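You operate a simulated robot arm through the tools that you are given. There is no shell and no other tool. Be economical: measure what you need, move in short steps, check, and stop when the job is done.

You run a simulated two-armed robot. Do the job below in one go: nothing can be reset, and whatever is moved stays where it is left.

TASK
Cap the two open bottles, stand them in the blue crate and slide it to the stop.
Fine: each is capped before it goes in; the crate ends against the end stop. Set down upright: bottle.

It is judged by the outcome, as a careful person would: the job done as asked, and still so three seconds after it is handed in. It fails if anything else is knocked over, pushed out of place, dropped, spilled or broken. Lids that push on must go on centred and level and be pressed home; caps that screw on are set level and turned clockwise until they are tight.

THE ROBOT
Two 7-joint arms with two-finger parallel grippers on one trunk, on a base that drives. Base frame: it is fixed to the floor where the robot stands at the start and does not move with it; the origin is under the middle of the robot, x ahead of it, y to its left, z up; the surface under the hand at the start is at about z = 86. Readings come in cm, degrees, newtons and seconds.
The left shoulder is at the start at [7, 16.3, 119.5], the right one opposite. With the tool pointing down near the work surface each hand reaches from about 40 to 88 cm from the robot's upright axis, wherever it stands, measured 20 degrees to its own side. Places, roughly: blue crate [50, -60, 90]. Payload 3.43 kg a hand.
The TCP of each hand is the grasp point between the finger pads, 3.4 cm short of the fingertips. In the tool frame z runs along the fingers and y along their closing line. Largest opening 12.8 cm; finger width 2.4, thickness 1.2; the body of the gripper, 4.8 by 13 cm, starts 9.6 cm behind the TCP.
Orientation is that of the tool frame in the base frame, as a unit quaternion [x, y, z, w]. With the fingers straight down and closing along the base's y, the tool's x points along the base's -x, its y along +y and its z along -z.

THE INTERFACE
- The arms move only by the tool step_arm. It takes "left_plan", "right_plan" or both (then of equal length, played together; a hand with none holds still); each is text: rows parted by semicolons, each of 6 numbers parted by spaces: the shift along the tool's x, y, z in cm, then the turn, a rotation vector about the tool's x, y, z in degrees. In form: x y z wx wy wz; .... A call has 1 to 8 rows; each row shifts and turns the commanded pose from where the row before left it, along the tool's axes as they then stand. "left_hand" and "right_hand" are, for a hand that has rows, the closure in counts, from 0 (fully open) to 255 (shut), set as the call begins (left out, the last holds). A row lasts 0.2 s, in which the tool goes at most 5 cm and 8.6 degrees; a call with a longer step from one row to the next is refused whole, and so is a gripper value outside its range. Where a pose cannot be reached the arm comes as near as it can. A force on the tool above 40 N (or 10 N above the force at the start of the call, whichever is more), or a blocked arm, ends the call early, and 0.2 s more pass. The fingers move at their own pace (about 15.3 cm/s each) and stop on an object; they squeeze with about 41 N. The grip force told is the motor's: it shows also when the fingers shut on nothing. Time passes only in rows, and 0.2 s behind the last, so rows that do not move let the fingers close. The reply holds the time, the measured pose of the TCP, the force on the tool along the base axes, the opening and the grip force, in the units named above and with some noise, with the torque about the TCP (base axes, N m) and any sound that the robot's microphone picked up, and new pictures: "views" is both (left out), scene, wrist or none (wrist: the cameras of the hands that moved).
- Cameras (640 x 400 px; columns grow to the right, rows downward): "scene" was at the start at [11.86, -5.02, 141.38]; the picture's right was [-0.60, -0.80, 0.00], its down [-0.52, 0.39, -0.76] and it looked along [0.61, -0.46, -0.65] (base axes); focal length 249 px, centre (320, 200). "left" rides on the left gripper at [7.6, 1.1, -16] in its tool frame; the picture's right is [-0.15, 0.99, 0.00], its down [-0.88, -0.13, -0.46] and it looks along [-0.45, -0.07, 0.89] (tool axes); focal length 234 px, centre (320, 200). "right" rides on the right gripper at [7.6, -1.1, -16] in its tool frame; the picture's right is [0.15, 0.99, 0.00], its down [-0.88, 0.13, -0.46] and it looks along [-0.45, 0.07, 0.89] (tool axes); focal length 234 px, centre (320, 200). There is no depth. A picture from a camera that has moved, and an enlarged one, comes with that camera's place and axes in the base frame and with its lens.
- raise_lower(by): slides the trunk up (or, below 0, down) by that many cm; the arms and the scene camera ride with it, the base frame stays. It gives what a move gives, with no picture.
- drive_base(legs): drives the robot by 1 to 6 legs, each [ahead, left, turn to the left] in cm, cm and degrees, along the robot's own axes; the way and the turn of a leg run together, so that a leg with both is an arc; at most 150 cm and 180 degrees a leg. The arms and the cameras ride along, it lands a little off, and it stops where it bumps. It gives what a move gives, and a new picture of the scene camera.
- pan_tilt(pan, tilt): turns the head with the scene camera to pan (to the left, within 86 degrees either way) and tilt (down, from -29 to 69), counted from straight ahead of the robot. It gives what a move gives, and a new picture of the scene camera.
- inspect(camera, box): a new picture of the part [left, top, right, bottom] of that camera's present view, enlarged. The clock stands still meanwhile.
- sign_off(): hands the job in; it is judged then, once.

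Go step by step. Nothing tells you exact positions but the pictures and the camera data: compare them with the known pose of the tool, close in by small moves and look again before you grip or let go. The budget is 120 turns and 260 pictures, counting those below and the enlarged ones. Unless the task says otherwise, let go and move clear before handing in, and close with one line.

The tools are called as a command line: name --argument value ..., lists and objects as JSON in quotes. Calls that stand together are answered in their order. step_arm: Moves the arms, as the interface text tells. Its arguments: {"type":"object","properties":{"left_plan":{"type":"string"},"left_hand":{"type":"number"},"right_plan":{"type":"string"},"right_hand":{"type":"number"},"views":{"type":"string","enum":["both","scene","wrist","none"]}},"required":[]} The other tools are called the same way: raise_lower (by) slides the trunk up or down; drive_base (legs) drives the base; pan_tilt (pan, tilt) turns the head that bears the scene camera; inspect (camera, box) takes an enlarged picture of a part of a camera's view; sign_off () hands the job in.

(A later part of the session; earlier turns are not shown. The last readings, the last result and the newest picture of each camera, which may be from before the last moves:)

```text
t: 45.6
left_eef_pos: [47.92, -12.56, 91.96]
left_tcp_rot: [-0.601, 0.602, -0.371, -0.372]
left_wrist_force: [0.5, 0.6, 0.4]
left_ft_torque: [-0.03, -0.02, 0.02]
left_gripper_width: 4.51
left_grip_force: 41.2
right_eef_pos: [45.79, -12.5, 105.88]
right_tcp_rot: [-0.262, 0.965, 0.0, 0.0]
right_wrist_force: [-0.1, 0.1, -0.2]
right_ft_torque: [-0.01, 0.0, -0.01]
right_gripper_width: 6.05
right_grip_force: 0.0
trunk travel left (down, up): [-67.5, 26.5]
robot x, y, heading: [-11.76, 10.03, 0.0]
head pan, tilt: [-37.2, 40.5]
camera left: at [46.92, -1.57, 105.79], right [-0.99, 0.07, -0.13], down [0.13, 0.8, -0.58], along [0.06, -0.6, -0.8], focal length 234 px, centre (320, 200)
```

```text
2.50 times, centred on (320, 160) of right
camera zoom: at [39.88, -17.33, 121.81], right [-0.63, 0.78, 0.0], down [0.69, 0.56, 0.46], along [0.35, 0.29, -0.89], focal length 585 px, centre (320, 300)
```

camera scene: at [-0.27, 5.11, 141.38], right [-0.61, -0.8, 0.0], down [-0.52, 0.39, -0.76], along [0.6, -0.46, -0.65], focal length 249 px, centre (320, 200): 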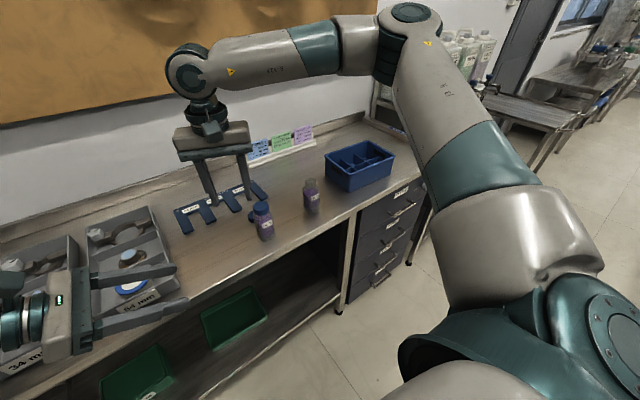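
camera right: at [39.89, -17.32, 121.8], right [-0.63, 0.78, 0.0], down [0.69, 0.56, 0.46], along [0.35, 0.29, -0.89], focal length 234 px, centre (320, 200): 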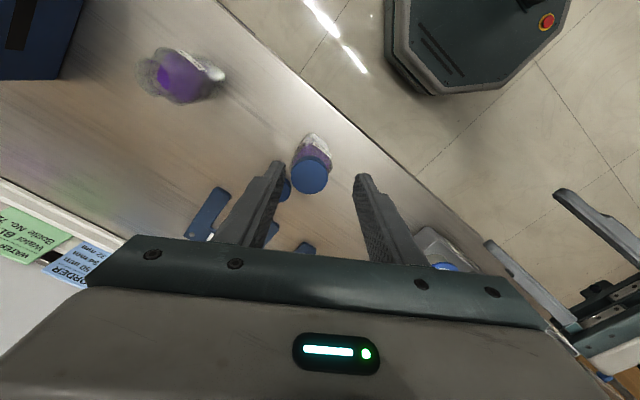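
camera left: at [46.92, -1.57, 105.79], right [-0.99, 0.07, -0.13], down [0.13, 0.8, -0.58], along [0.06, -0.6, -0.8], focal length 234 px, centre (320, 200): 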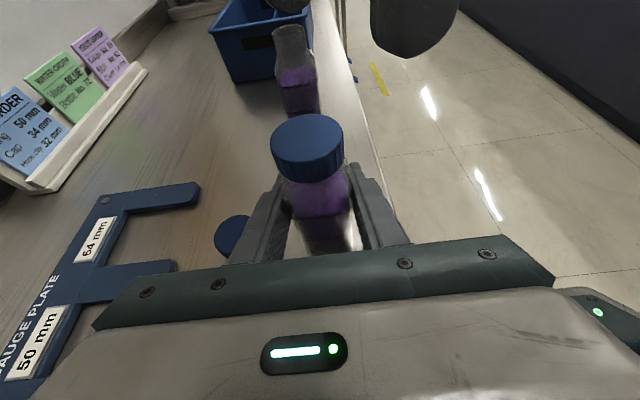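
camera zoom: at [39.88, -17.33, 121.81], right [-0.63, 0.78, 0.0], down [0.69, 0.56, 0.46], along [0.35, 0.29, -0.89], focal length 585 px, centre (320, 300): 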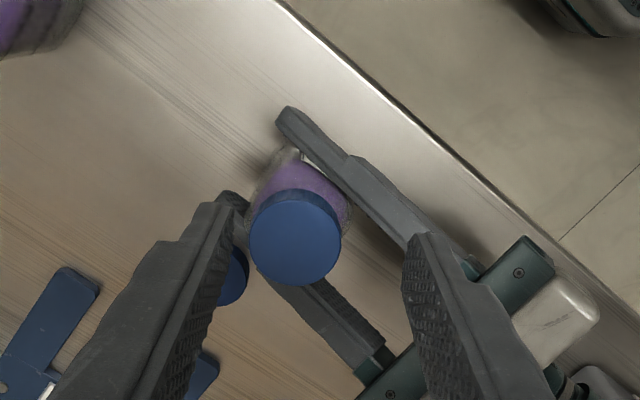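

The bottle is held again and the cap is at about (47.75,-12.05), top z 97.95. Bringing the right hand down around it, then closing.

step_arm --right_plan "-1.91 -0.6 0 0 0 0;0 0 2.5 0 0 0;0 0 2.5 0 0 0;0 0 1 0 0 0;0 0 0 0 0 0" --views "wrist"

inspect --camera "right" --box '[220, 100, 420, 260]'

```text
t: 46.8
left_eef_pos: [48.0, -12.49, 91.86]
left_tcp_rot: [-0.6, 0.602, -0.372, -0.373]
left_wrist_force: [-0.3, 0.5, 0.9]
left_ft_torque: [-0.04, -0.04, -0.01]
left_gripper_width: 4.52
left_grip_force: 41.3
right_eef_pos: [47.87, -11.77, 99.75]
right_tcp_rot: [-0.262, 0.965, 0.0, 0.0]
right_wrist_force: [0.0, 0.8, -0.1]
right_ft_torque: [0.0, -0.02, 0.0]
right_gripper_width: 6.04
right_grip_force: 0.1
trunk travel left (down, up): [-67.5, 26.5]
robot x, y, heading: [-12.01, 10.04, -0.3]
head pan, tilt: [-37.2, 40.5]
camera right: at [41.9, -16.72, 115.76], right [-0.63, 0.78, 0.0], down [0.69, 0.56, 0.46], along [0.35, 0.29, -0.89], focal length 234 px, centre (320, 200)
```

right: 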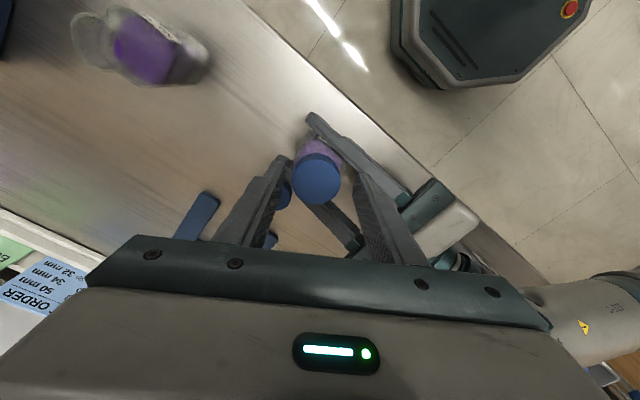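

```text
2.50 times, centred on (320, 180) of right
camera zoom: at [41.9, -16.72, 115.76], right [-0.63, 0.78, 0.0], down [0.69, 0.56, 0.46], along [0.35, 0.29, -0.89], focal length 585 px, centre (320, 250)
```

zoom: 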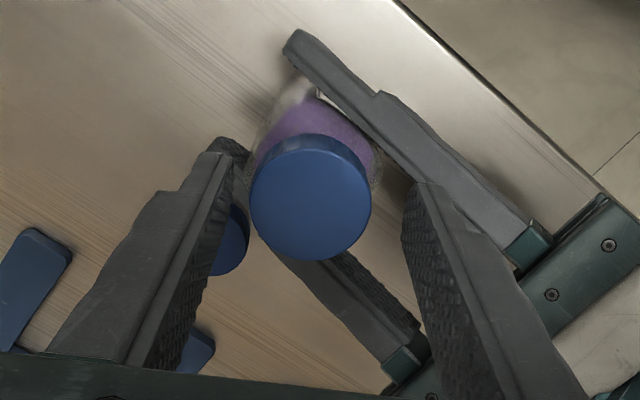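

The cap is within 2 mm of centre. Small shift, then closing.

step_arm --right_plan "0.1 -0.2 0 0 0 0;0 0 0 0 0 0" --views "none"

step_arm --right_plan "0 0 0 0 0 0;0 0 0 0 0 0;0 0 0 0 0 0" --right_hand 255 --views "none"

```text
t: 47.4
left_eef_pos: [47.89, -12.55, 92.01]
left_tcp_rot: [0.601, -0.601, 0.373, 0.372]
left_wrist_force: [-0.1, -0.2, -0.1]
left_ft_torque: [-0.06, -0.08, -0.03]
left_gripper_width: 4.51
left_grip_force: 41.3
right_eef_pos: [47.79, -12.15, 99.82]
right_tcp_rot: [-0.261, 0.965, -0.001, 0.001]
right_wrist_force: [0.6, -0.3, 0.2]
right_ft_torque: [-0.03, -0.02, -0.01]
right_gripper_width: 6.0
right_grip_force: 0.1
trunk travel left (down, up): [-67.5, 26.5]
robot x, y, heading: [-11.96, 10.14, 0.1]
head pan, tilt: [-37.2, 40.5]
```

```text
t: 48.2
left_eef_pos: [47.91, -12.46, 91.87]
left_tcp_rot: [-0.6, 0.602, -0.372, -0.373]
left_wrist_force: [1.1, -1.1, -0.7]
left_ft_torque: [-0.05, -0.06, -0.03]
left_gripper_width: 4.53
left_grip_force: 40.7
right_eef_pos: [47.8, -12.13, 99.8]
right_tcp_rot: [-0.261, 0.965, 0.0, 0.0]
right_wrist_force: [0.2, 0.0, 1.3]
right_ft_torque: [0.01, 0.01, 0.0]
right_gripper_width: 3.92
right_grip_force: 40.8
trunk travel left (down, up): [-67.5, 26.5]
robot x, y, heading: [-12.25, 9.81, -0.1]
head pan, tilt: [-37.2, 40.5]
```

Gripped with almost no side load, so it is centred. Now turning clockwise with a light downward feed.

step_arm --right_plan "0 0 0.1 0 0 8.5;0 0 0.03 0 0 8.5;0 0 0.03 0 0 8.5;0 0 0.03 0 0 8.5;0 0 0.03 0 0 8.5" --views "none"

```text
t: 49.4
left_eef_pos: [47.85, -12.41, 91.9]
left_tcp_rot: [-0.601, 0.602, -0.371, -0.372]
left_wrist_force: [7.6, -4.7, -8.8]
left_ft_torque: [-0.3, -0.29, -0.05]
left_gripper_width: 4.52
left_grip_force: 41.6
right_eef_pos: [47.81, -11.99, 99.7]
right_tcp_rot: [0.107, 0.994, 0.0, 0.003]
right_wrist_force: [-2.7, 0.4, 28.1]
right_ft_torque: [0.02, 0.05, 0.01]
right_gripper_width: 3.9
right_grip_force: 41.0
trunk travel left (down, up): [-67.5, 26.5]
robot x, y, heading: [-12.5, 10.32, -0.1]
head pan, tilt: [-37.2, 40.5]
```

Downforce is 28 N with no twist resistance yet. Easing it a little and turning on.

step_arm --right_plan "0 0 -0.1 0 0 8.5;0 0 0 0 0 8.5;0 0 0 0 0 8.5;0 0 0 0 0 8.5;0 0 0 0 0 8.5;0 0 0 0 0 8.5" --views "wrist"

inspect --camera "left" --box '[240, 90, 400, 220]'

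```text
t: 50.8
left_eef_pos: [47.86, -12.49, 91.95]
left_tcp_rot: [-0.6, 0.603, -0.371, -0.372]
left_wrist_force: [3.1, -1.5, -11.0]
left_ft_torque: [0.09, -0.26, -0.06]
left_gripper_width: 4.49
left_grip_force: 40.9
right_eef_pos: [47.94, -12.17, 99.55]
right_tcp_rot: [0.525, 0.851, 0.0, 0.0]
right_wrist_force: [-0.7, 1.5, 22.9]
right_ft_torque: [0.04, -0.06, 0.01]
right_gripper_width: 3.94
right_grip_force: 41.0
trunk travel left (down, up): [-67.5, 26.5]
robot x, y, heading: [-12.34, 10.35, -0.3]
head pan, tilt: [-37.2, 40.5]
camera right: at [43.44, -5.81, 115.69], right [0.82, 0.58, 0.0], down [0.51, -0.73, 0.46], along [0.26, -0.37, -0.89], focal length 234 px, centre (320, 200)
```

right: 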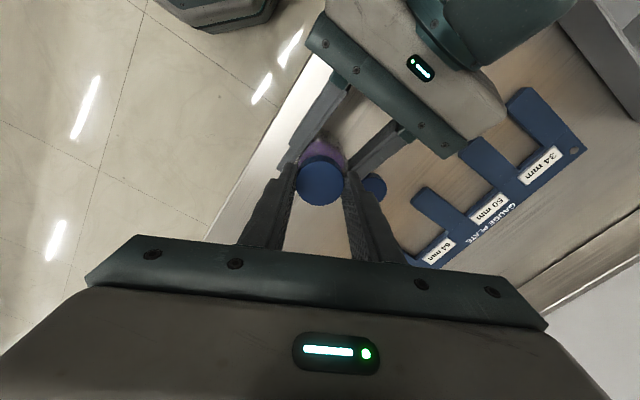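

```text
3.08 times, centred on (320, 155) of left
camera zoom: at [46.85, -1.52, 105.8], right [-0.99, 0.07, -0.13], down [0.13, 0.8, -0.58], along [0.06, -0.6, -0.8], focal length 720 px, centre (320, 338)
```

zoom: 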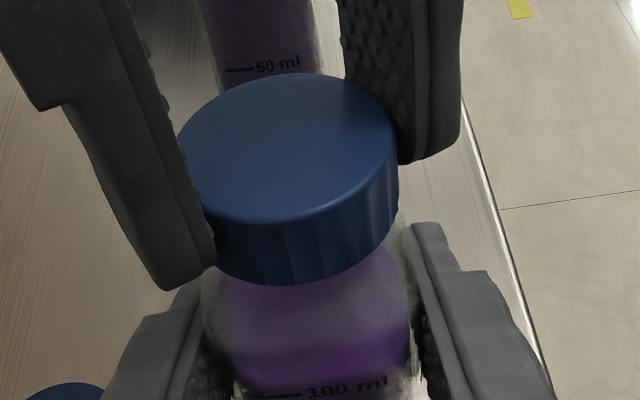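

The cap rides level and the hand has come down about 0.25 cm. Continuing clockwise.

step_arm --right_plan "0 0 0 0 0 8.5;0 0 0 0 0 8.5;0 0 0 0 0 8.5;0 0 0 0 0 8.5;0 0 0 0 0 8.5;0 0 0 0 0 8.5;0 0 0 0 0 8.5" --views "none"

```text
t: 52.4
left_eef_pos: [47.89, -12.5, 91.97]
left_tcp_rot: [-0.599, 0.603, -0.37, -0.374]
left_wrist_force: [-3.3, -10.3, -13.6]
left_ft_torque: [0.62, -0.13, -0.05]
left_gripper_width: 4.5
left_grip_force: 40.9
right_eef_pos: [47.73, -12.13, 99.61]
right_tcp_rot: [0.878, 0.479, 0.001, 0.0]
right_wrist_force: [2.1, 12.2, 18.6]
right_ft_torque: [0.38, -0.08, 0.06]
right_gripper_width: 3.92
right_grip_force: 41.0
trunk travel left (down, up): [-67.5, 26.5]
robot x, y, heading: [-12.31, 10.52, 0.0]
head pan, tilt: [-37.2, 40.5]
```

Downforce falls as it turns, which suggests threading down. Continuing with a small side correction.

step_arm --right_plan "0.08 -0.05 0.03 0 0 8.5;0 0 0.03 0 0 8.5;0 0 0.03 0 0 8.5;0 0 0.03 0 0 8.5;0 0 0 0 0 8.5;0 0 0 0 0 8.5;0 0 0 0 0 8.5" --views "none"

```text
t: 54.0
left_eef_pos: [47.69, -12.48, 91.95]
left_tcp_rot: [-0.6, 0.603, -0.371, -0.373]
left_wrist_force: [-7.1, -8.1, -16.7]
left_ft_torque: [-0.48, -0.43, 0.0]
left_gripper_width: 4.5
left_grip_force: 41.4
right_eef_pos: [47.91, -12.15, 99.6]
right_tcp_rot: [1.0, -0.02, 0.001, 0.0]
right_wrist_force: [7.0, 3.0, 31.7]
right_ft_torque: [0.08, -0.1, 0.0]
right_gripper_width: 3.9
right_grip_force: 41.2
trunk travel left (down, up): [-67.5, 26.5]
robot x, y, heading: [-11.99, 10.16, -0.2]
head pan, tilt: [-37.2, 40.5]
```

No twist resistance and no clear descent; I'll look closely before going on.

step_arm --right_plan "0 0 -0.1 0 0 0" --views "wrist"

inspect --camera "left" --box '[260, 110, 380, 210]'

inspect --camera "scene" --box '[230, 185, 300, 245]'

```text
t: 54.4
left_eef_pos: [47.82, -12.47, 91.92]
left_tcp_rot: [-0.6, 0.603, -0.371, -0.373]
left_wrist_force: [-8.9, -6.1, -15.5]
left_ft_torque: [-0.27, -0.39, 0.06]
left_gripper_width: 4.5
left_grip_force: 40.8
right_eef_pos: [47.92, -12.13, 99.64]
right_tcp_rot: [1.0, -0.019, 0.001, 0.0]
right_wrist_force: [9.7, 3.8, 26.2]
right_ft_torque: [0.1, -0.21, -0.03]
right_gripper_width: 3.92
right_grip_force: 41.2
trunk travel left (down, up): [-67.5, 26.5]
robot x, y, heading: [-12.03, 10.34, -0.1]
head pan, tilt: [-37.2, 40.5]
camera right: at [55.47, -11.41, 115.65], right [0.11, -0.99, 0.0], down [-0.89, -0.1, 0.45], along [-0.45, -0.05, -0.89], focal length 234 px, centre (320, 200)
```

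right: 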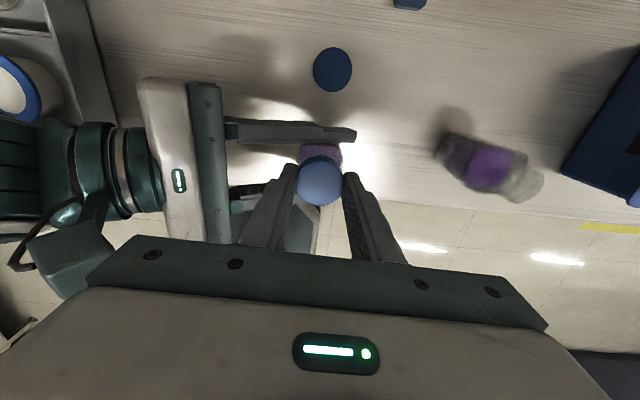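

```text
4.00 times, centred on (320, 160) of left
camera zoom: at [46.82, -1.57, 105.82], right [-0.99, 0.07, -0.13], down [0.13, 0.8, -0.58], along [0.06, -0.6, -0.8], focal length 937 px, centre (320, 360)
```

zoom: 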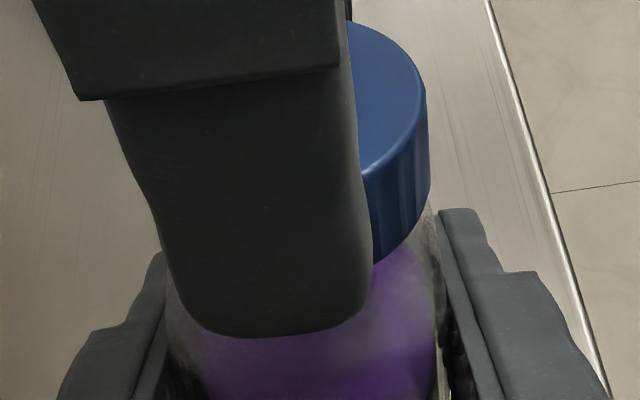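

```text
6.67 times, centred on (265, 215) of scene
camera zoom: at [-0.38, 5.08, 141.38], right [-0.61, -0.8, 0.0], down [-0.52, 0.39, -0.76], along [0.61, -0.46, -0.65], focal length 1658 px, centre (687, 100)
```

zoom: 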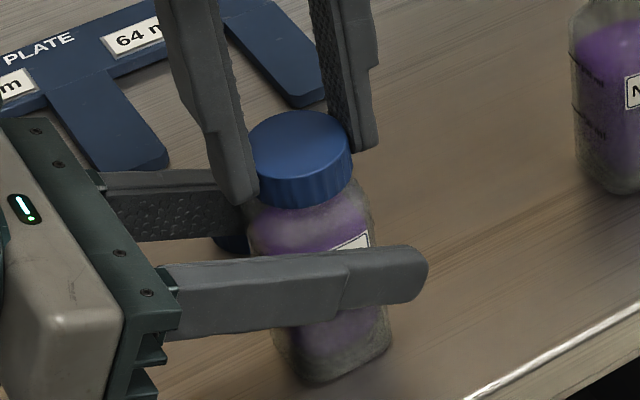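

The cap sits low on the neck, level. Continuing the clockwise turn and watching the torque.

step_arm --right_plan "0 0 0 0 0 8.5;0 0 0 0 0 8.5;0 0 0 0 0 8.5;0 0 0 0 0 8.5;0 0 0 0 0 8.5;0 0 0 0 0 8.5;0 0 0 0 0 8.5" --views "none"

```text
t: 56.0
left_eef_pos: [47.78, -12.48, 92.0]
left_tcp_rot: [-0.6, 0.602, -0.372, -0.373]
left_wrist_force: [-16.2, 2.4, -12.8]
left_ft_torque: [-0.35, -0.44, -0.04]
left_gripper_width: 4.51
left_grip_force: 41.0
right_eef_pos: [47.81, -12.1, 99.67]
right_tcp_rot: [0.858, -0.514, 0.0, 0.0]
right_wrist_force: [12.4, -3.7, 19.9]
right_ft_torque: [-0.04, -0.35, 0.06]
right_gripper_width: 3.9
right_grip_force: 40.7
trunk travel left (down, up): [-67.5, 26.5]
robot x, y, heading: [-12.0, 9.65, -0.1]
head pan, tilt: [-37.2, 40.5]
```

Still low torque. Continuing, watching for the wrist limit.

step_arm --right_plan "0 0 0 0 0 8.5;0 0 0 0 0 8.5;0 0 0 0 0 8.5;0 0 0 0 0 8.5" --views "none"

```text
t: 57.0
left_eef_pos: [47.93, -12.42, 91.86]
left_tcp_rot: [-0.6, 0.603, -0.371, -0.373]
left_wrist_force: [-11.1, 1.4, -12.5]
left_ft_torque: [-0.31, -0.23, -0.07]
left_gripper_width: 4.53
left_grip_force: 41.4
right_eef_pos: [47.87, -12.18, 99.54]
right_tcp_rot: [-0.671, 0.742, 0.0, 0.0]
right_wrist_force: [8.2, -2.1, 20.3]
right_ft_torque: [-0.04, -0.24, 0.03]
right_gripper_width: 3.89
right_grip_force: 41.0
trunk travel left (down, up): [-67.5, 26.5]
robot x, y, heading: [-12.13, 10.09, -0.1]
head pan, tilt: [-37.2, 40.5]
```

step_arm --right_plan "0 0 0 0 0 8.5;0 0 0 0 0 8.5;0 0 0 0 0 8.5;0 0 0 0 0 8.5" --views "none"

```text
t: 58.0
left_eef_pos: [48.38, -12.47, 92.58]
left_tcp_rot: [0.601, -0.599, 0.378, 0.372]
left_wrist_force: [4.9, -2.8, -0.9]
left_ft_torque: [-0.1, 0.31, 0.11]
left_gripper_width: 4.56
left_grip_force: 40.3
right_eef_pos: [48.64, -15.14, 100.2]
right_tcp_rot: [-0.452, 0.892, 0.011, -0.007]
right_wrist_force: [-6.1, 1.6, 4.3]
right_ft_torque: [0.17, 0.2, 0.05]
right_gripper_width: 3.89
right_grip_force: 41.2
right hand out of reach, approached as far as the arm can: row 3, 4
trunk travel left (down, up): [-67.5, 26.5]
robot x, y, heading: [-12.12, 10.38, 0.0]
head pan, tilt: [-37.2, 40.5]
stopped in row 4 (left hand): the force on the tool passed its limit at 49 N (the readings are from after the stop); the commanded pose is now the measured one
```

The wrist limit was reached and the hand strayed by 3 cm. Checking the state right away.

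inspect --camera "scene" --box '[220, 160, 320, 250]'

inspect --camera "left" --box '[220, 70, 420, 230]'

```text
4.44 times, centred on (270, 205) of scene
camera zoom: at [-0.35, 5.0, 141.38], right [-0.61, -0.8, 0.0], down [-0.52, 0.39, -0.76], along [0.61, -0.46, -0.65], focal length 1105 px, centre (542, 178)
```

zoom: 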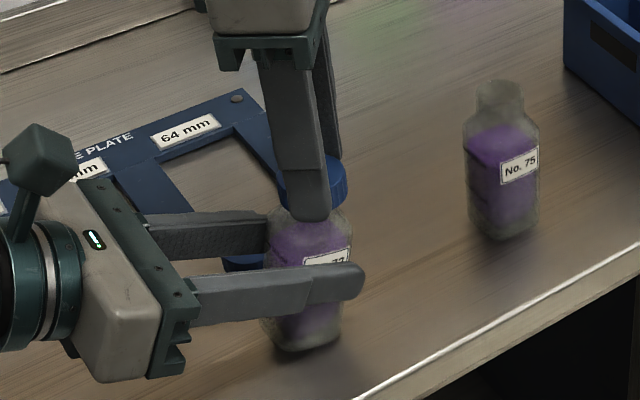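

```text
2.50 times, centred on (320, 150) of left
camera zoom: at [47.18, -1.55, 106.31], right [-0.99, 0.06, -0.14], down [0.13, 0.8, -0.59], along [0.08, -0.6, -0.79], focal length 585 px, centre (320, 325)
```

zoom: 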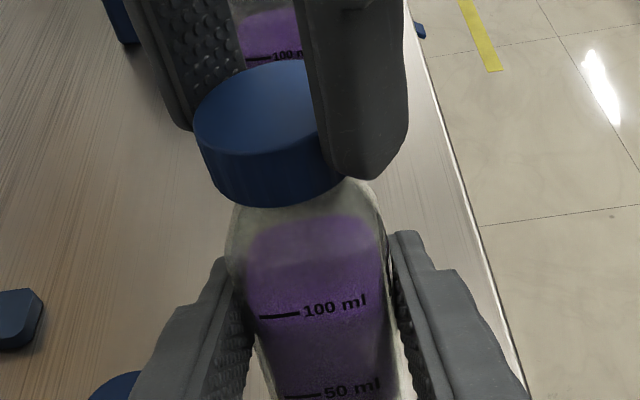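

Bottle A is leaning toward -y within the grips, with its cap still on. I'll bring the right hand back by the same way to right it.

step_arm --right_plan "-0.66 0.79 0.1 0 0 -8.5;-0.77 0.69 0.1 0 0 -8.5;-0.86 0.57 0.1 0 0 -8.5;0 0 0 0 0 0" --views "none"

inspect --camera "scene" --box '[220, 160, 320, 250]'

inspect --camera "left" --box '[220, 70, 420, 230]'

```text
t: 59.0
left_eef_pos: [48.32, -12.32, 92.46]
left_tcp_rot: [-0.6, 0.6, -0.376, -0.373]
left_wrist_force: [-15.0, 26.6, -5.6]
left_ft_torque: [-0.67, -0.37, 0.09]
left_gripper_width: 4.5
left_grip_force: 40.9
right_eef_pos: [48.31, -11.97, 99.95]
right_tcp_rot: [-0.639, 0.769, 0.01, -0.002]
right_wrist_force: [14.4, -25.5, 9.2]
right_ft_torque: [-1.05, -0.58, -0.03]
right_gripper_width: 3.89
right_grip_force: 40.8
trunk travel left (down, up): [-67.5, 26.5]
robot x, y, heading: [-12.13, 10.22, 0.0]
head pan, tilt: [-37.2, 40.5]
```

```text
4.44 times, centred on (270, 205) of scene
camera zoom: at [-0.3, 5.14, 141.38], right [-0.61, -0.8, 0.0], down [-0.52, 0.39, -0.76], along [0.61, -0.46, -0.65], focal length 1105 px, centre (542, 178)
```

zoom: 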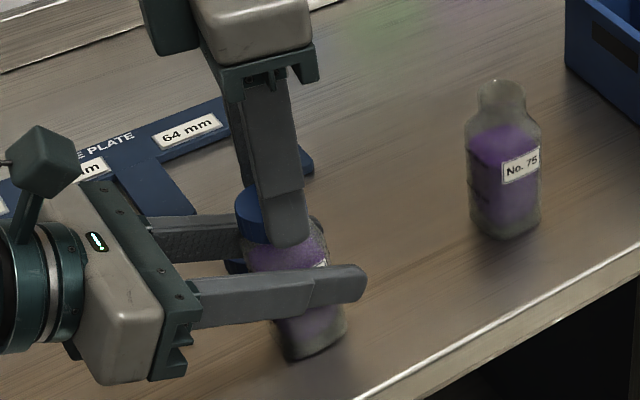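

```text
2.50 times, centred on (320, 150) of left
camera zoom: at [47.1, -1.5, 106.21], right [-0.99, 0.06, -0.14], down [0.13, 0.8, -0.59], along [0.07, -0.6, -0.8], focal length 585 px, centre (320, 325)
```

zoom: 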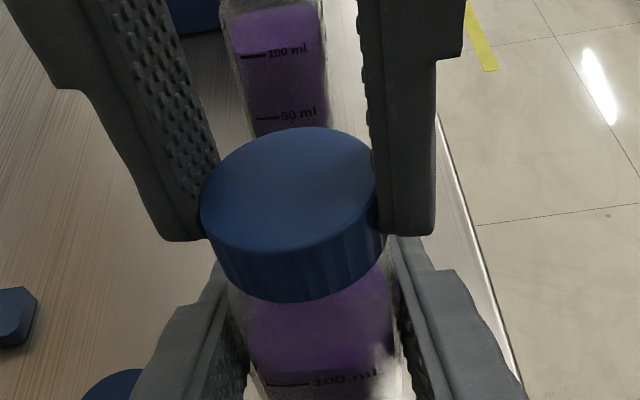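

The bottle is nearly upright again. Opening the right hand to take off the side load, then lifting away.

step_arm --right_plan "0 0 0 0 0 0;0 0 0 0 0 0" --right_hand 120 --views "none"

step_arm --right_plan "0 0 -3 0 0 0;0 0 -4 0 0 0;0 0 -3 0 0 0" --views "wrist"

inspect --camera "scene" --box '[220, 170, 310, 250]'

inspect --camera "left" --box '[220, 70, 420, 230]'

```text
t: 59.6
left_eef_pos: [48.41, -12.6, 92.63]
left_tcp_rot: [0.6, -0.598, 0.379, 0.372]
left_wrist_force: [0.2, -0.5, -1.5]
left_ft_torque: [-0.03, -0.01, -0.01]
left_gripper_width: 4.51
left_grip_force: 41.0
right_eef_pos: [48.14, -11.85, 99.84]
right_tcp_rot: [-0.639, 0.769, 0.012, -0.003]
right_wrist_force: [0.0, 0.2, -0.1]
right_ft_torque: [0.0, -0.01, -0.01]
right_gripper_width: 6.77
right_grip_force: 0.0
trunk travel left (down, up): [-67.5, 26.5]
robot x, y, heading: [-11.87, 10.05, 0.0]
head pan, tilt: [-37.2, 40.5]
```

```text
t: 60.4
left_eef_pos: [48.45, -12.43, 92.44]
left_tcp_rot: [0.599, -0.599, 0.379, 0.373]
left_wrist_force: [-0.5, 0.5, -1.8]
left_ft_torque: [0.02, -0.01, -0.01]
left_gripper_width: 4.51
left_grip_force: 41.0
right_eef_pos: [48.48, -12.06, 110.23]
right_tcp_rot: [-0.638, 0.77, 0.011, -0.004]
right_wrist_force: [-0.4, -0.5, 0.1]
right_ft_torque: [-0.01, -0.02, 0.01]
right_gripper_width: 6.76
right_grip_force: 0.0
trunk travel left (down, up): [-67.5, 26.5]
robot x, y, heading: [-12.26, 10.15, -0.2]
head pan, tilt: [-37.2, 40.5]
camera right: at [48.53, -19.9, 126.18], right [-1.0, 0.04, 0.02], down [0.04, 0.88, 0.47], along [0.0, 0.47, -0.89], focal length 234 px, centre (320, 200)
```

right: 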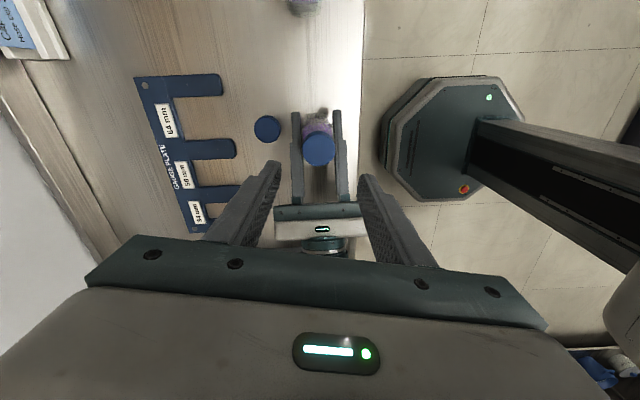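

```text
5.00 times, centred on (265, 210) of scene
camera zoom: at [-0.27, 5.09, 141.37], right [-0.61, -0.8, 0.0], down [-0.52, 0.39, -0.76], along [0.61, -0.46, -0.65], focal length 1243 px, centre (595, 150)
```

zoom: 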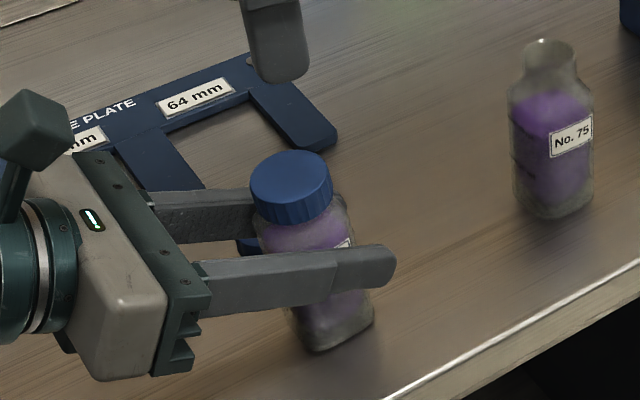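

```text
2.50 times, centred on (320, 150) of left
camera zoom: at [47.21, -1.5, 106.28], right [-0.99, 0.06, -0.14], down [0.13, 0.8, -0.59], along [0.08, -0.6, -0.79], focal length 585 px, centre (320, 325)
```

zoom: 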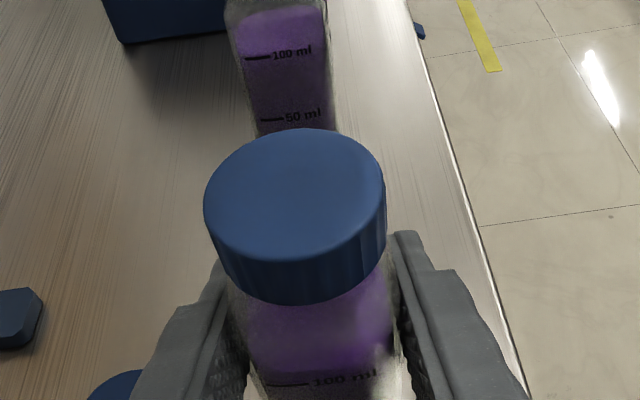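

Cap A stayed on and the bottle is held nearly upright. I'll lower the left hand slightly, release to let the bottle settle on the table, and at the same time wind the right wrist back.

step_arm --left_plan "-0.18 0 0.09 0 0 0;-0.18 0 0.09 0 0 0;0 0 0 0 0 0;0 0 0 0 0 0;0 0 0 0 0 0;0 0 0 0 0 0" --right_plan "0 0 -1 0 0 -8.5;0 0 -1 0 0 -8.5;0 0 0 0 0 -8.5;0 0 0 0 0 -8.5;0 0 0 0 0 -8.5;0 0 0 0 0 -8.5" --views "none"

step_arm --left_plan "0 0 0 0 0 0;0 0 0 0 0 0;0 0 0 0 0 0;0 0 0 0 0 0;0 0 0 0 0 0;0 0 0 0 0 0;0 0 0 0 0 0;0 0 0 0 0 0" --left_hand 140 --right_plan "0 0 0 0 0 -8.5;0 0 0 0 0 -8.5;0 0 0 0 0 -8.5;0 0 0 0 0 -8.5;0 0 0 0 0 -8.5;0 0 0 0 0 -8.5;0 0 0 0 0 -8.5;0 0 0 0 0 -8.5" --views "none"

inspect --camera "left" --box '[220, 70, 420, 230]'

inspect --camera "scene" --box '[220, 170, 310, 250]'

```text
t: 61.8
left_eef_pos: [48.36, -12.44, 92.51]
left_tcp_rot: [-0.599, 0.599, -0.38, -0.372]
left_wrist_force: [7.7, -1.8, 23.6]
left_ft_torque: [0.35, -0.34, -0.13]
left_gripper_width: 4.51
left_grip_force: 41.2
right_eef_pos: [48.12, -12.03, 112.01]
right_tcp_rot: [0.908, -0.419, -0.011, -0.001]
right_wrist_force: [0.5, 1.1, -0.1]
right_ft_torque: [0.0, 0.0, -0.01]
right_gripper_width: 6.75
right_grip_force: 0.0
trunk travel left (down, up): [-67.5, 26.5]
robot x, y, heading: [-12.23, 10.01, -0.3]
head pan, tilt: [-37.2, 40.5]
```

```text
t: 63.6
left_eef_pos: [48.35, -12.47, 92.23]
left_tcp_rot: [0.6, -0.599, 0.378, 0.372]
left_wrist_force: [-0.8, -0.2, -0.5]
left_ft_torque: [0.0, 0.0, 0.02]
left_gripper_width: 5.75
left_grip_force: 0.1
right_eef_pos: [48.21, -12.21, 111.83]
right_tcp_rot: [0.987, 0.161, -0.01, -0.007]
right_wrist_force: [0.2, 0.5, 0.2]
right_ft_torque: [0.0, -0.01, -0.02]
right_gripper_width: 6.79
right_grip_force: 0.0
trunk travel left (down, up): [-67.5, 26.5]
robot x, y, heading: [-12.4, 10.19, -0.4]
head pan, tilt: [-37.2, 40.5]
```

```text
2.50 times, centred on (320, 150) of left
camera zoom: at [47.18, -1.48, 105.89], right [-0.99, 0.06, -0.14], down [0.13, 0.8, -0.59], along [0.08, -0.6, -0.79], focal length 585 px, centre (320, 325)
```

zoom: 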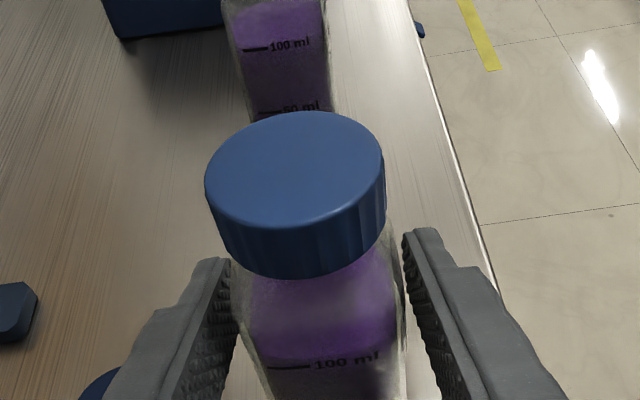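

```text
5.00 times, centred on (265, 210) of scene
camera zoom: at [-0.25, 5.08, 141.38], right [-0.61, -0.8, 0.0], down [-0.52, 0.39, -0.76], along [0.6, -0.46, -0.65], focal length 1243 px, centre (595, 150)
```

zoom: 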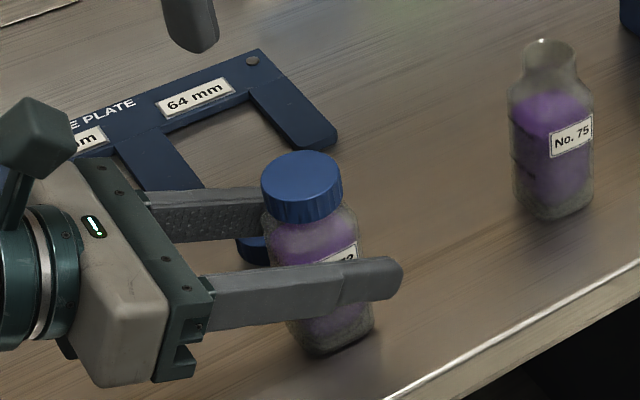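

Bottle A stands upright and capped. I'll regrip it with the left and keep winding the right wrist back, also correcting its 1.4° tilt.

step_arm --right_plan "0 0 0 -0.97 1 0;0 0 0 0 0 -8.5;0 0 0 0 0 -8.5;0 0 0 0 0 -8.5;0 0 0 0 0 -8.5;0 0 0 0 0 -8.5;0 0 0 0 0 -8.5;0 0 0 0 0 -8.5" --views "none"

step_arm --right_plan "0 0 0 0 0 -8.5;0 0 0 0 0 -8.5;0 0 0 0 0 -8.5;0 0 0 0 0 -8.5;0 0 0 0 0 -8.5;0 0 0 0 0 -8.5;0 0 0 0 0 -8.5;0 0 0 0 0 -8.5" --views "none"

step_arm --right_plan "0 0 0 0 0 -8.5;0 0 0 0 0 -8.5;0 0 0 0 0 -8.5;0 0 0 0 0 -8.5;0 0 0 0 0 -8.5;0 0 0 0 0 -8.5;0 0 0 0 0 -8.5;0 0 0 0 0 0" --left_plan "0 0 0 0 0 0;0 0 0 0 0 0;0 0 0 0 0 0;0 0 0 0 0 0;0 0 0 0 0 0;0 0 0 0 0 0;0 0 0 0 0 0;0 0 0 0 0 0" --left_hand 255 --views "wrist"

inspect --camera "right" --box '[220, 80, 420, 240]'

inspect --camera "left" --box '[240, 90, 400, 220]'

```text
t: 65.4
left_eef_pos: [48.41, -12.52, 92.27]
left_tcp_rot: [0.6, -0.599, 0.378, 0.372]
left_wrist_force: [-0.5, 0.6, 0.3]
left_ft_torque: [0.0, 0.02, -0.05]
left_gripper_width: 5.75
left_grip_force: 0.1
right_eef_pos: [48.28, -12.12, 112.0]
right_tcp_rot: [0.777, 0.629, 0.002, 0.0]
right_wrist_force: [0.1, 0.7, -0.3]
right_ft_torque: [-0.01, 0.03, 0.0]
right_gripper_width: 6.76
right_grip_force: 0.1
trunk travel left (down, up): [-67.5, 26.5]
robot x, y, heading: [-12.24, 10.22, -0.2]
head pan, tilt: [-37.2, 40.5]
```

```text
t: 67.2
left_eef_pos: [48.41, -12.39, 92.13]
left_tcp_rot: [0.6, -0.599, 0.378, 0.372]
left_wrist_force: [-0.9, -0.4, 0.9]
left_ft_torque: [0.02, 0.0, 0.0]
left_gripper_width: 5.78
left_grip_force: 0.1
right_eef_pos: [48.35, -12.36, 111.82]
right_tcp_rot: [0.292, 0.956, 0.001, 0.001]
right_wrist_force: [-1.1, 0.0, -0.1]
right_ft_torque: [-0.02, 0.01, -0.01]
right_gripper_width: 6.78
right_grip_force: 0.1
trunk travel left (down, up): [-67.5, 26.5]
robot x, y, heading: [-12.08, 10.39, -0.1]
head pan, tilt: [-37.2, 40.5]
```

```text
t: 69.0
left_eef_pos: [48.42, -12.46, 92.13]
left_tcp_rot: [0.6, -0.599, 0.379, 0.372]
left_wrist_force: [0.1, -0.1, 1.9]
left_ft_torque: [0.0, -0.03, -0.02]
left_gripper_width: 4.48
left_grip_force: 41.0
right_eef_pos: [48.17, -12.38, 112.01]
right_tcp_rot: [-0.22, 0.975, 0.0, 0.001]
right_wrist_force: [0.1, -0.1, 0.4]
right_ft_torque: [0.0, 0.04, 0.04]
right_gripper_width: 6.73
right_grip_force: 0.1
trunk travel left (down, up): [-67.5, 26.5]
robot x, y, heading: [-11.83, 10.09, -0.0]
head pan, tilt: [-37.2, 40.5]
camera right: at [41.84, -16.67, 127.96], right [-0.56, 0.83, 0.0], down [0.74, 0.5, 0.46], along [0.38, 0.26, -0.89], focal length 234 px, centre (320, 200)
camera left: at [47.16, -1.48, 105.9], right [-0.99, 0.06, -0.14], down [0.13, 0.8, -0.59], along [0.08, -0.6, -0.79], focal length 234 px, centre (320, 200)
```

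right: 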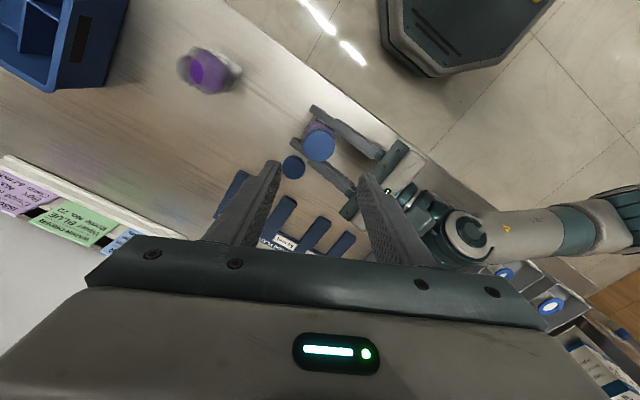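
left: 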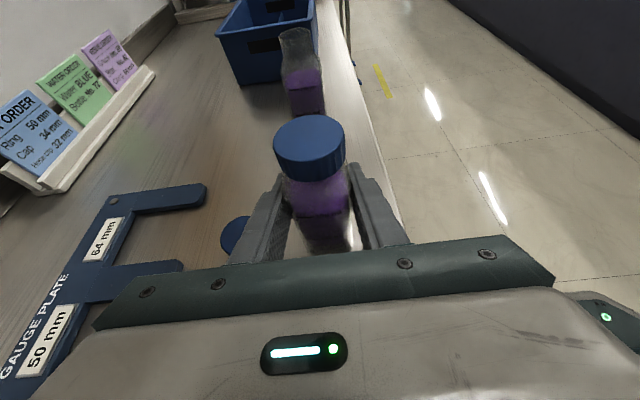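

```text
2.50 times, centred on (320, 160) of right
camera zoom: at [41.84, -16.67, 127.96], right [-0.56, 0.83, 0.0], down [0.74, 0.5, 0.46], along [0.38, 0.26, -0.89], focal length 585 px, centre (320, 300)
```

zoom: 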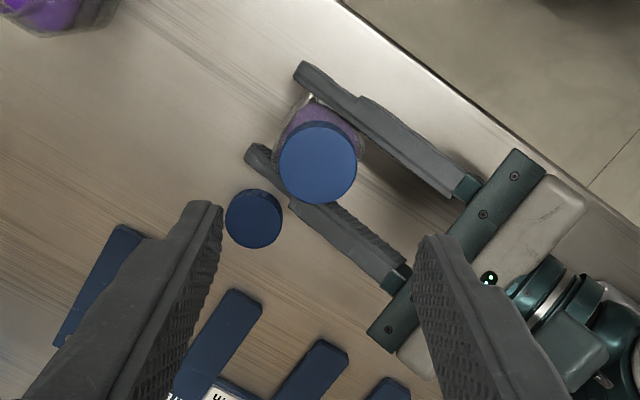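

```text
3.08 times, centred on (320, 155) of left
camera zoom: at [47.16, -1.48, 105.9], right [-0.99, 0.06, -0.14], down [0.13, 0.8, -0.59], along [0.08, -0.6, -0.79], focal length 720 px, centre (320, 338)
```

zoom: 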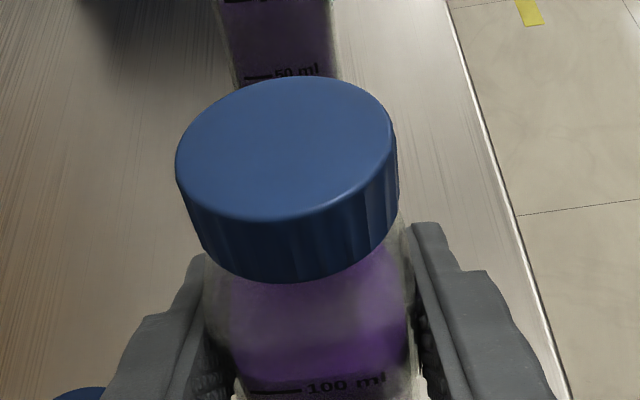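

Descending partway to re-measure the cap centre with the right camera.

step_arm --right_plan "0 0 3.5 0 0 0;0 0 3.5 0 0 0;0 0 0 0 0 0" --views "none"

inspect --camera "right" --box '[240, 90, 400, 220]'

```text
t: 69.8
left_eef_pos: [48.49, -12.35, 92.09]
left_tcp_rot: [0.601, -0.599, 0.378, 0.371]
left_wrist_force: [-0.2, -0.5, 1.4]
left_ft_torque: [-0.02, 0.07, 0.01]
left_gripper_width: 4.5
left_grip_force: 41.4
right_eef_pos: [48.13, -12.03, 105.04]
right_tcp_rot: [-0.22, 0.976, 0.0, 0.002]
right_wrist_force: [-0.3, 0.6, -0.7]
right_ft_torque: [0.01, -0.05, -0.03]
right_gripper_width: 6.78
right_grip_force: 0.1
trunk travel left (down, up): [-67.5, 26.5]
robot x, y, heading: [-12.23, 10.2, -0.2]
head pan, tilt: [-37.2, 40.5]
```

```text
3.08 times, centred on (320, 155) of right
camera zoom: at [41.78, -16.39, 120.98], right [-0.56, 0.83, 0.0], down [0.74, 0.49, 0.46], along [0.38, 0.25, -0.89], focal length 720 px, centre (320, 338)
```

zoom: 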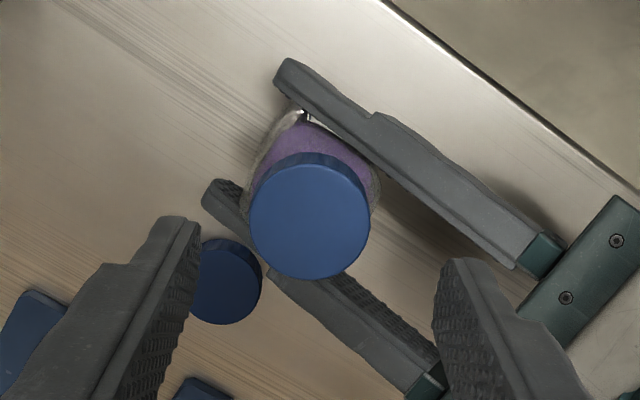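

Aligned within 3 mm. Correcting, descending and closing on the cap.

step_arm --right_plan "0.1 -0.25 0 0 0 0;0 0 2.5 0 0 0;0 0 2.6 0 0 0;0 0 0 0 0 0" --views "none"

step_arm --right_plan "0 0 0 0 0 0;0 0 0 0 0 0;0 0 0 0 0 0" --right_hand 255 --views "none"

```text
t: 70.8
left_eef_pos: [48.4, -12.54, 92.13]
left_tcp_rot: [0.6, -0.598, 0.379, 0.372]
left_wrist_force: [-0.2, -0.2, 1.5]
left_ft_torque: [0.03, 0.05, 0.0]
left_gripper_width: 4.5
left_grip_force: 41.6
right_eef_pos: [48.01, -12.39, 99.8]
right_tcp_rot: [-0.219, 0.976, 0.0, 0.001]
right_wrist_force: [-0.2, 0.5, 0.5]
right_ft_torque: [0.01, -0.01, 0.02]
right_gripper_width: 6.77
right_grip_force: 0.0
trunk travel left (down, up): [-67.5, 26.5]
robot x, y, heading: [-12.3, 10.2, -0.1]
head pan, tilt: [-37.2, 40.5]
```

```text
t: 71.6
left_eef_pos: [48.38, -12.53, 92.22]
left_tcp_rot: [0.601, -0.598, 0.379, 0.371]
left_wrist_force: [-2.6, 1.7, 2.7]
left_ft_torque: [-0.19, -0.03, -0.01]
left_gripper_width: 4.51
left_grip_force: 40.5
right_eef_pos: [48.16, -12.31, 99.89]
right_tcp_rot: [-0.221, 0.975, 0.0, 0.001]
right_wrist_force: [2.0, -3.2, -0.3]
right_ft_torque: [-0.07, -0.07, -0.01]
right_gripper_width: 3.9
right_grip_force: 40.8
trunk travel left (down, up): [-67.5, 26.5]
robot x, y, heading: [-12.39, 10.33, -0.1]
head pan, tilt: [-37.2, 40.5]
```

Centred, low load. Turning clockwise without feed to see if the thread pulls down.

step_arm --right_plan "0 0 0 0 0 8.5;0 0 0 0 0 8.5;0 0 0 0 0 8.5;0 0 0 0 0 8.5;0 0 0 0 0 8.5;0 0 0 0 0 8.5;0 0 0 0 0 8.5" --views "none"

step_arm --right_plan "0 0 0 0 0 8.5;0 0 0 0 0 8.5;0 0 0 0 0 8.5;0 0 0 0 0 8.5;0 0 0 0 0 8.5;0 0 0 0 0 8.5;0 0 0 0 0 8.5" --views "none"

```text
t: 73.2
left_eef_pos: [48.34, -12.44, 92.18]
left_tcp_rot: [0.6, -0.598, 0.379, 0.372]
left_wrist_force: [8.1, -12.7, 0.1]
left_ft_torque: [0.62, 0.37, -0.14]
left_gripper_width: 4.52
left_grip_force: 40.9
right_eef_pos: [48.29, -12.32, 99.91]
right_tcp_rot: [0.295, 0.956, 0.001, 0.0]
right_wrist_force: [-7.9, 12.2, -0.6]
right_ft_torque: [0.37, 0.22, 0.14]
right_gripper_width: 3.9
right_grip_force: 40.8
trunk travel left (down, up): [-67.5, 26.5]
robot x, y, heading: [-11.95, 10.16, 0.0]
head pan, tilt: [-37.2, 40.5]
```

```text
t: 74.8
left_eef_pos: [48.27, -12.44, 92.26]
left_tcp_rot: [0.6, -0.599, 0.378, 0.372]
left_wrist_force: [4.0, -23.3, 1.3]
left_ft_torque: [0.84, 0.06, -0.13]
left_gripper_width: 4.51
left_grip_force: 41.3
right_eef_pos: [48.35, -12.45, 99.87]
right_tcp_rot: [0.73, 0.683, 0.002, 0.001]
right_wrist_force: [-2.3, 24.2, 1.2]
right_ft_torque: [0.76, 0.07, 0.17]
right_gripper_width: 3.9
right_grip_force: 40.9
trunk travel left (down, up): [-67.5, 26.5]
robot x, y, heading: [-12.21, 10.19, -0.2]
head pan, tilt: [-37.2, 40.5]
```

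Only friction torque so far. Relieving the +y side load and continuing clockwise.

step_arm --right_plan "0.2 0 0 0 0 8.5;0.1 0 0.05 0 0 8.5;0 0 0.05 0 0 8.5;0 0 0 0 0 8.5;0 0 0 0 0 8.5;0 0 0 0 0 8.5;0 0 0 0 0 8.5;0 0 0 0 0 8.5" --views "none"

step_arm --right_plan "0 0 0 0 0 8.5;0 0 0 0 0 8.5;0 0 0 0 0 8.5;0 0 0 0 0 8.5;0 0 0 0 0 8.5;0 0 0 0 0 8.5;0 0 0 0 0 8.5" --views "wrist"

inspect --camera "left" --box '[240, 90, 400, 220]'

```text
t: 76.6
left_eef_pos: [48.3, -12.42, 92.19]
left_tcp_rot: [0.599, -0.599, 0.378, 0.372]
left_wrist_force: [-21.3, 8.8, 4.6]
left_ft_torque: [-0.78, -1.01, -0.12]
left_gripper_width: 4.52
left_grip_force: 41.1
right_eef_pos: [48.38, -12.23, 99.83]
right_tcp_rot: [0.987, 0.158, 0.003, 0.001]
right_wrist_force: [23.7, -10.8, 9.9]
right_ft_torque: [-0.25, -0.71, 0.24]
right_gripper_width: 3.92
right_grip_force: 40.9
trunk travel left (down, up): [-67.5, 26.5]
robot x, y, heading: [-12.34, 10.01, 0.0]
head pan, tilt: [-37.2, 40.5]
```

```text
t: 78.2
left_eef_pos: [48.37, -12.44, 92.17]
left_tcp_rot: [0.6, -0.599, 0.378, 0.371]
left_wrist_force: [-23.1, 22.3, 0.2]
left_ft_torque: [-1.07, -0.46, -0.11]
left_gripper_width: 4.54
left_grip_force: 40.9
right_eef_pos: [48.29, -12.2, 99.86]
right_tcp_rot: [0.936, -0.352, 0.003, 0.0]
right_wrist_force: [19.5, -23.2, 11.5]
right_ft_torque: [-0.66, -0.61, 0.14]
right_gripper_width: 3.91
right_grip_force: 41.0
trunk travel left (down, up): [-67.5, 26.5]
robot x, y, heading: [-11.8, 9.86, -0.2]
head pan, tilt: [-37.2, 40.5]
camera right: at [54.67, -16.42, 115.86], right [-0.54, -0.84, 0.0], down [-0.75, 0.48, 0.45], along [-0.38, 0.25, -0.89], focal length 234 px, centre (320, 200)
```

right: 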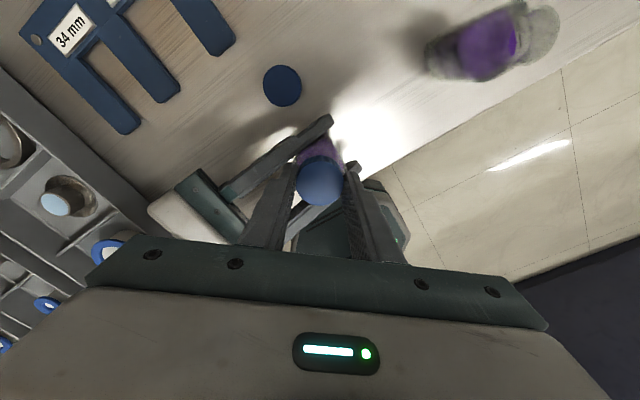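

```text
3.08 times, centred on (320, 155) of left
camera zoom: at [47.1, -1.42, 105.9], right [-0.99, 0.06, -0.14], down [0.13, 0.8, -0.59], along [0.08, -0.6, -0.79], focal length 720 px, centre (320, 338)
```

zoom: 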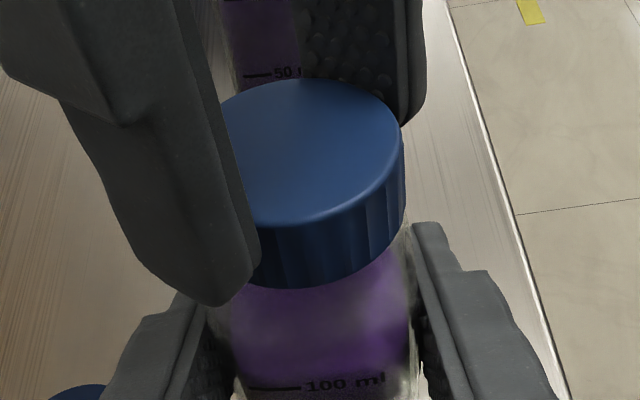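

The cap does appear about 2 mm lower than before, so it is threading. The side load shows that the cap sits 0.46 cm off in the grip; I'll compensate while turning on.

step_arm --right_plan "0.2 0 0 0 0 0;0.15 0.07 0 0 0 8.5;0 0.07 0 0 0 8.5;0 0.07 0 0 0 8.5;0 0.07 0 0 0 8.5;0 0.07 0 0 0 8.5;0 0.07 0 0 0 8.5" --views "none"

inspect --camera "left" --box '[240, 90, 400, 220]'

inspect --camera "scene" --box '[230, 185, 300, 245]'

```text
t: 79.8
left_eef_pos: [48.48, -12.55, 92.15]
left_tcp_rot: [0.6, -0.599, 0.378, 0.372]
left_wrist_force: [-3.0, -10.6, -7.4]
left_ft_torque: [0.44, -0.05, -0.08]
left_gripper_width: 4.55
left_grip_force: 41.0
right_eef_pos: [48.3, -12.54, 99.84]
right_tcp_rot: [-0.693, 0.721, 0.001, 0.002]
right_wrist_force: [2.9, 10.8, 8.3]
right_ft_torque: [0.35, -0.25, 0.14]
right_gripper_width: 3.93
right_grip_force: 40.8
trunk travel left (down, up): [-67.5, 26.5]
robot x, y, heading: [-12.02, 10.09, -0.1]
head pan, tilt: [-37.2, 40.5]
```

```text
3.08 times, centred on (320, 155) of left
camera zoom: at [47.15, -1.53, 105.89], right [-0.99, 0.06, -0.14], down [0.13, 0.8, -0.59], along [0.08, -0.6, -0.79], focal length 720 px, centre (320, 338)
```

zoom: 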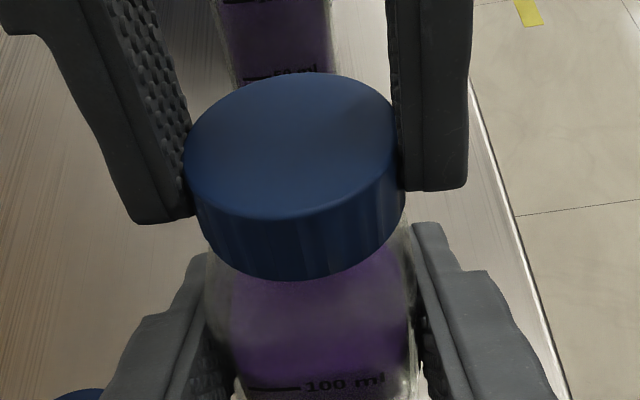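

```text
6.67 times, centred on (265, 215) of scene
camera zoom: at [-0.24, 5.08, 141.37], right [-0.61, -0.8, 0.0], down [-0.52, 0.39, -0.76], along [0.6, -0.46, -0.65], focal length 1658 px, centre (687, 100)
```

zoom: 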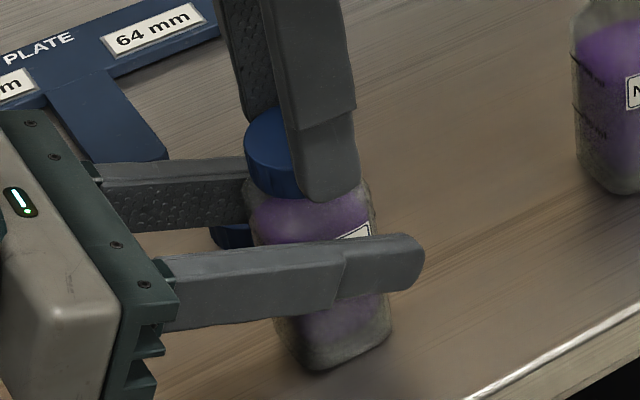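

To learn whether the thread has engaged, I'll do a gentle pull test: lift 0.3 cm and read the force.

step_arm --right_plan "0 0 -0.15 0 0 0;0 0 -0.15 0 0 0;0 0 0 0 0 0" --views "none"

```text
t: 80.6
left_eef_pos: [48.4, -12.49, 92.34]
left_tcp_rot: [0.6, -0.598, 0.38, 0.372]
left_wrist_force: [-8.0, -7.1, 3.5]
left_ft_torque: [0.37, -0.34, 0.02]
left_gripper_width: 4.52
left_grip_force: 40.3
right_eef_pos: [48.27, -12.71, 99.91]
right_tcp_rot: [-0.694, 0.72, 0.0, 0.0]
right_wrist_force: [7.7, 6.2, -5.0]
right_ft_torque: [0.17, -0.19, -0.07]
right_gripper_width: 3.94
right_grip_force: 40.7
trunk travel left (down, up): [-67.5, 26.5]
robot x, y, heading: [-11.91, 10.47, -0.3]
head pan, tilt: [-37.2, 40.5]
```

The cap seems to hold the bottle. A slightly stronger pull to confirm.

step_arm --right_plan "0 0 -0.15 0 0 0;0 0 -0.1 0 0 0;0 0 0 0 0 0" --views "none"

```text
t: 81.4
left_eef_pos: [48.4, -12.49, 92.14]
left_tcp_rot: [0.6, -0.599, 0.378, 0.372]
left_wrist_force: [-7.3, -7.0, 6.2]
left_ft_torque: [0.47, -0.45, 0.02]
left_gripper_width: 4.51
left_grip_force: 41.1
right_eef_pos: [48.19, -12.69, 100.3]
right_tcp_rot: [-0.694, 0.72, -0.001, 0.002]
right_wrist_force: [7.6, 8.6, -7.8]
right_ft_torque: [0.17, -0.16, -0.06]
right_gripper_width: 3.93
right_grip_force: 41.3
trunk travel left (down, up): [-67.5, 26.5]
robot x, y, heading: [-12.19, 9.93, 0.1]
head pan, tilt: [-37.2, 40.5]
```

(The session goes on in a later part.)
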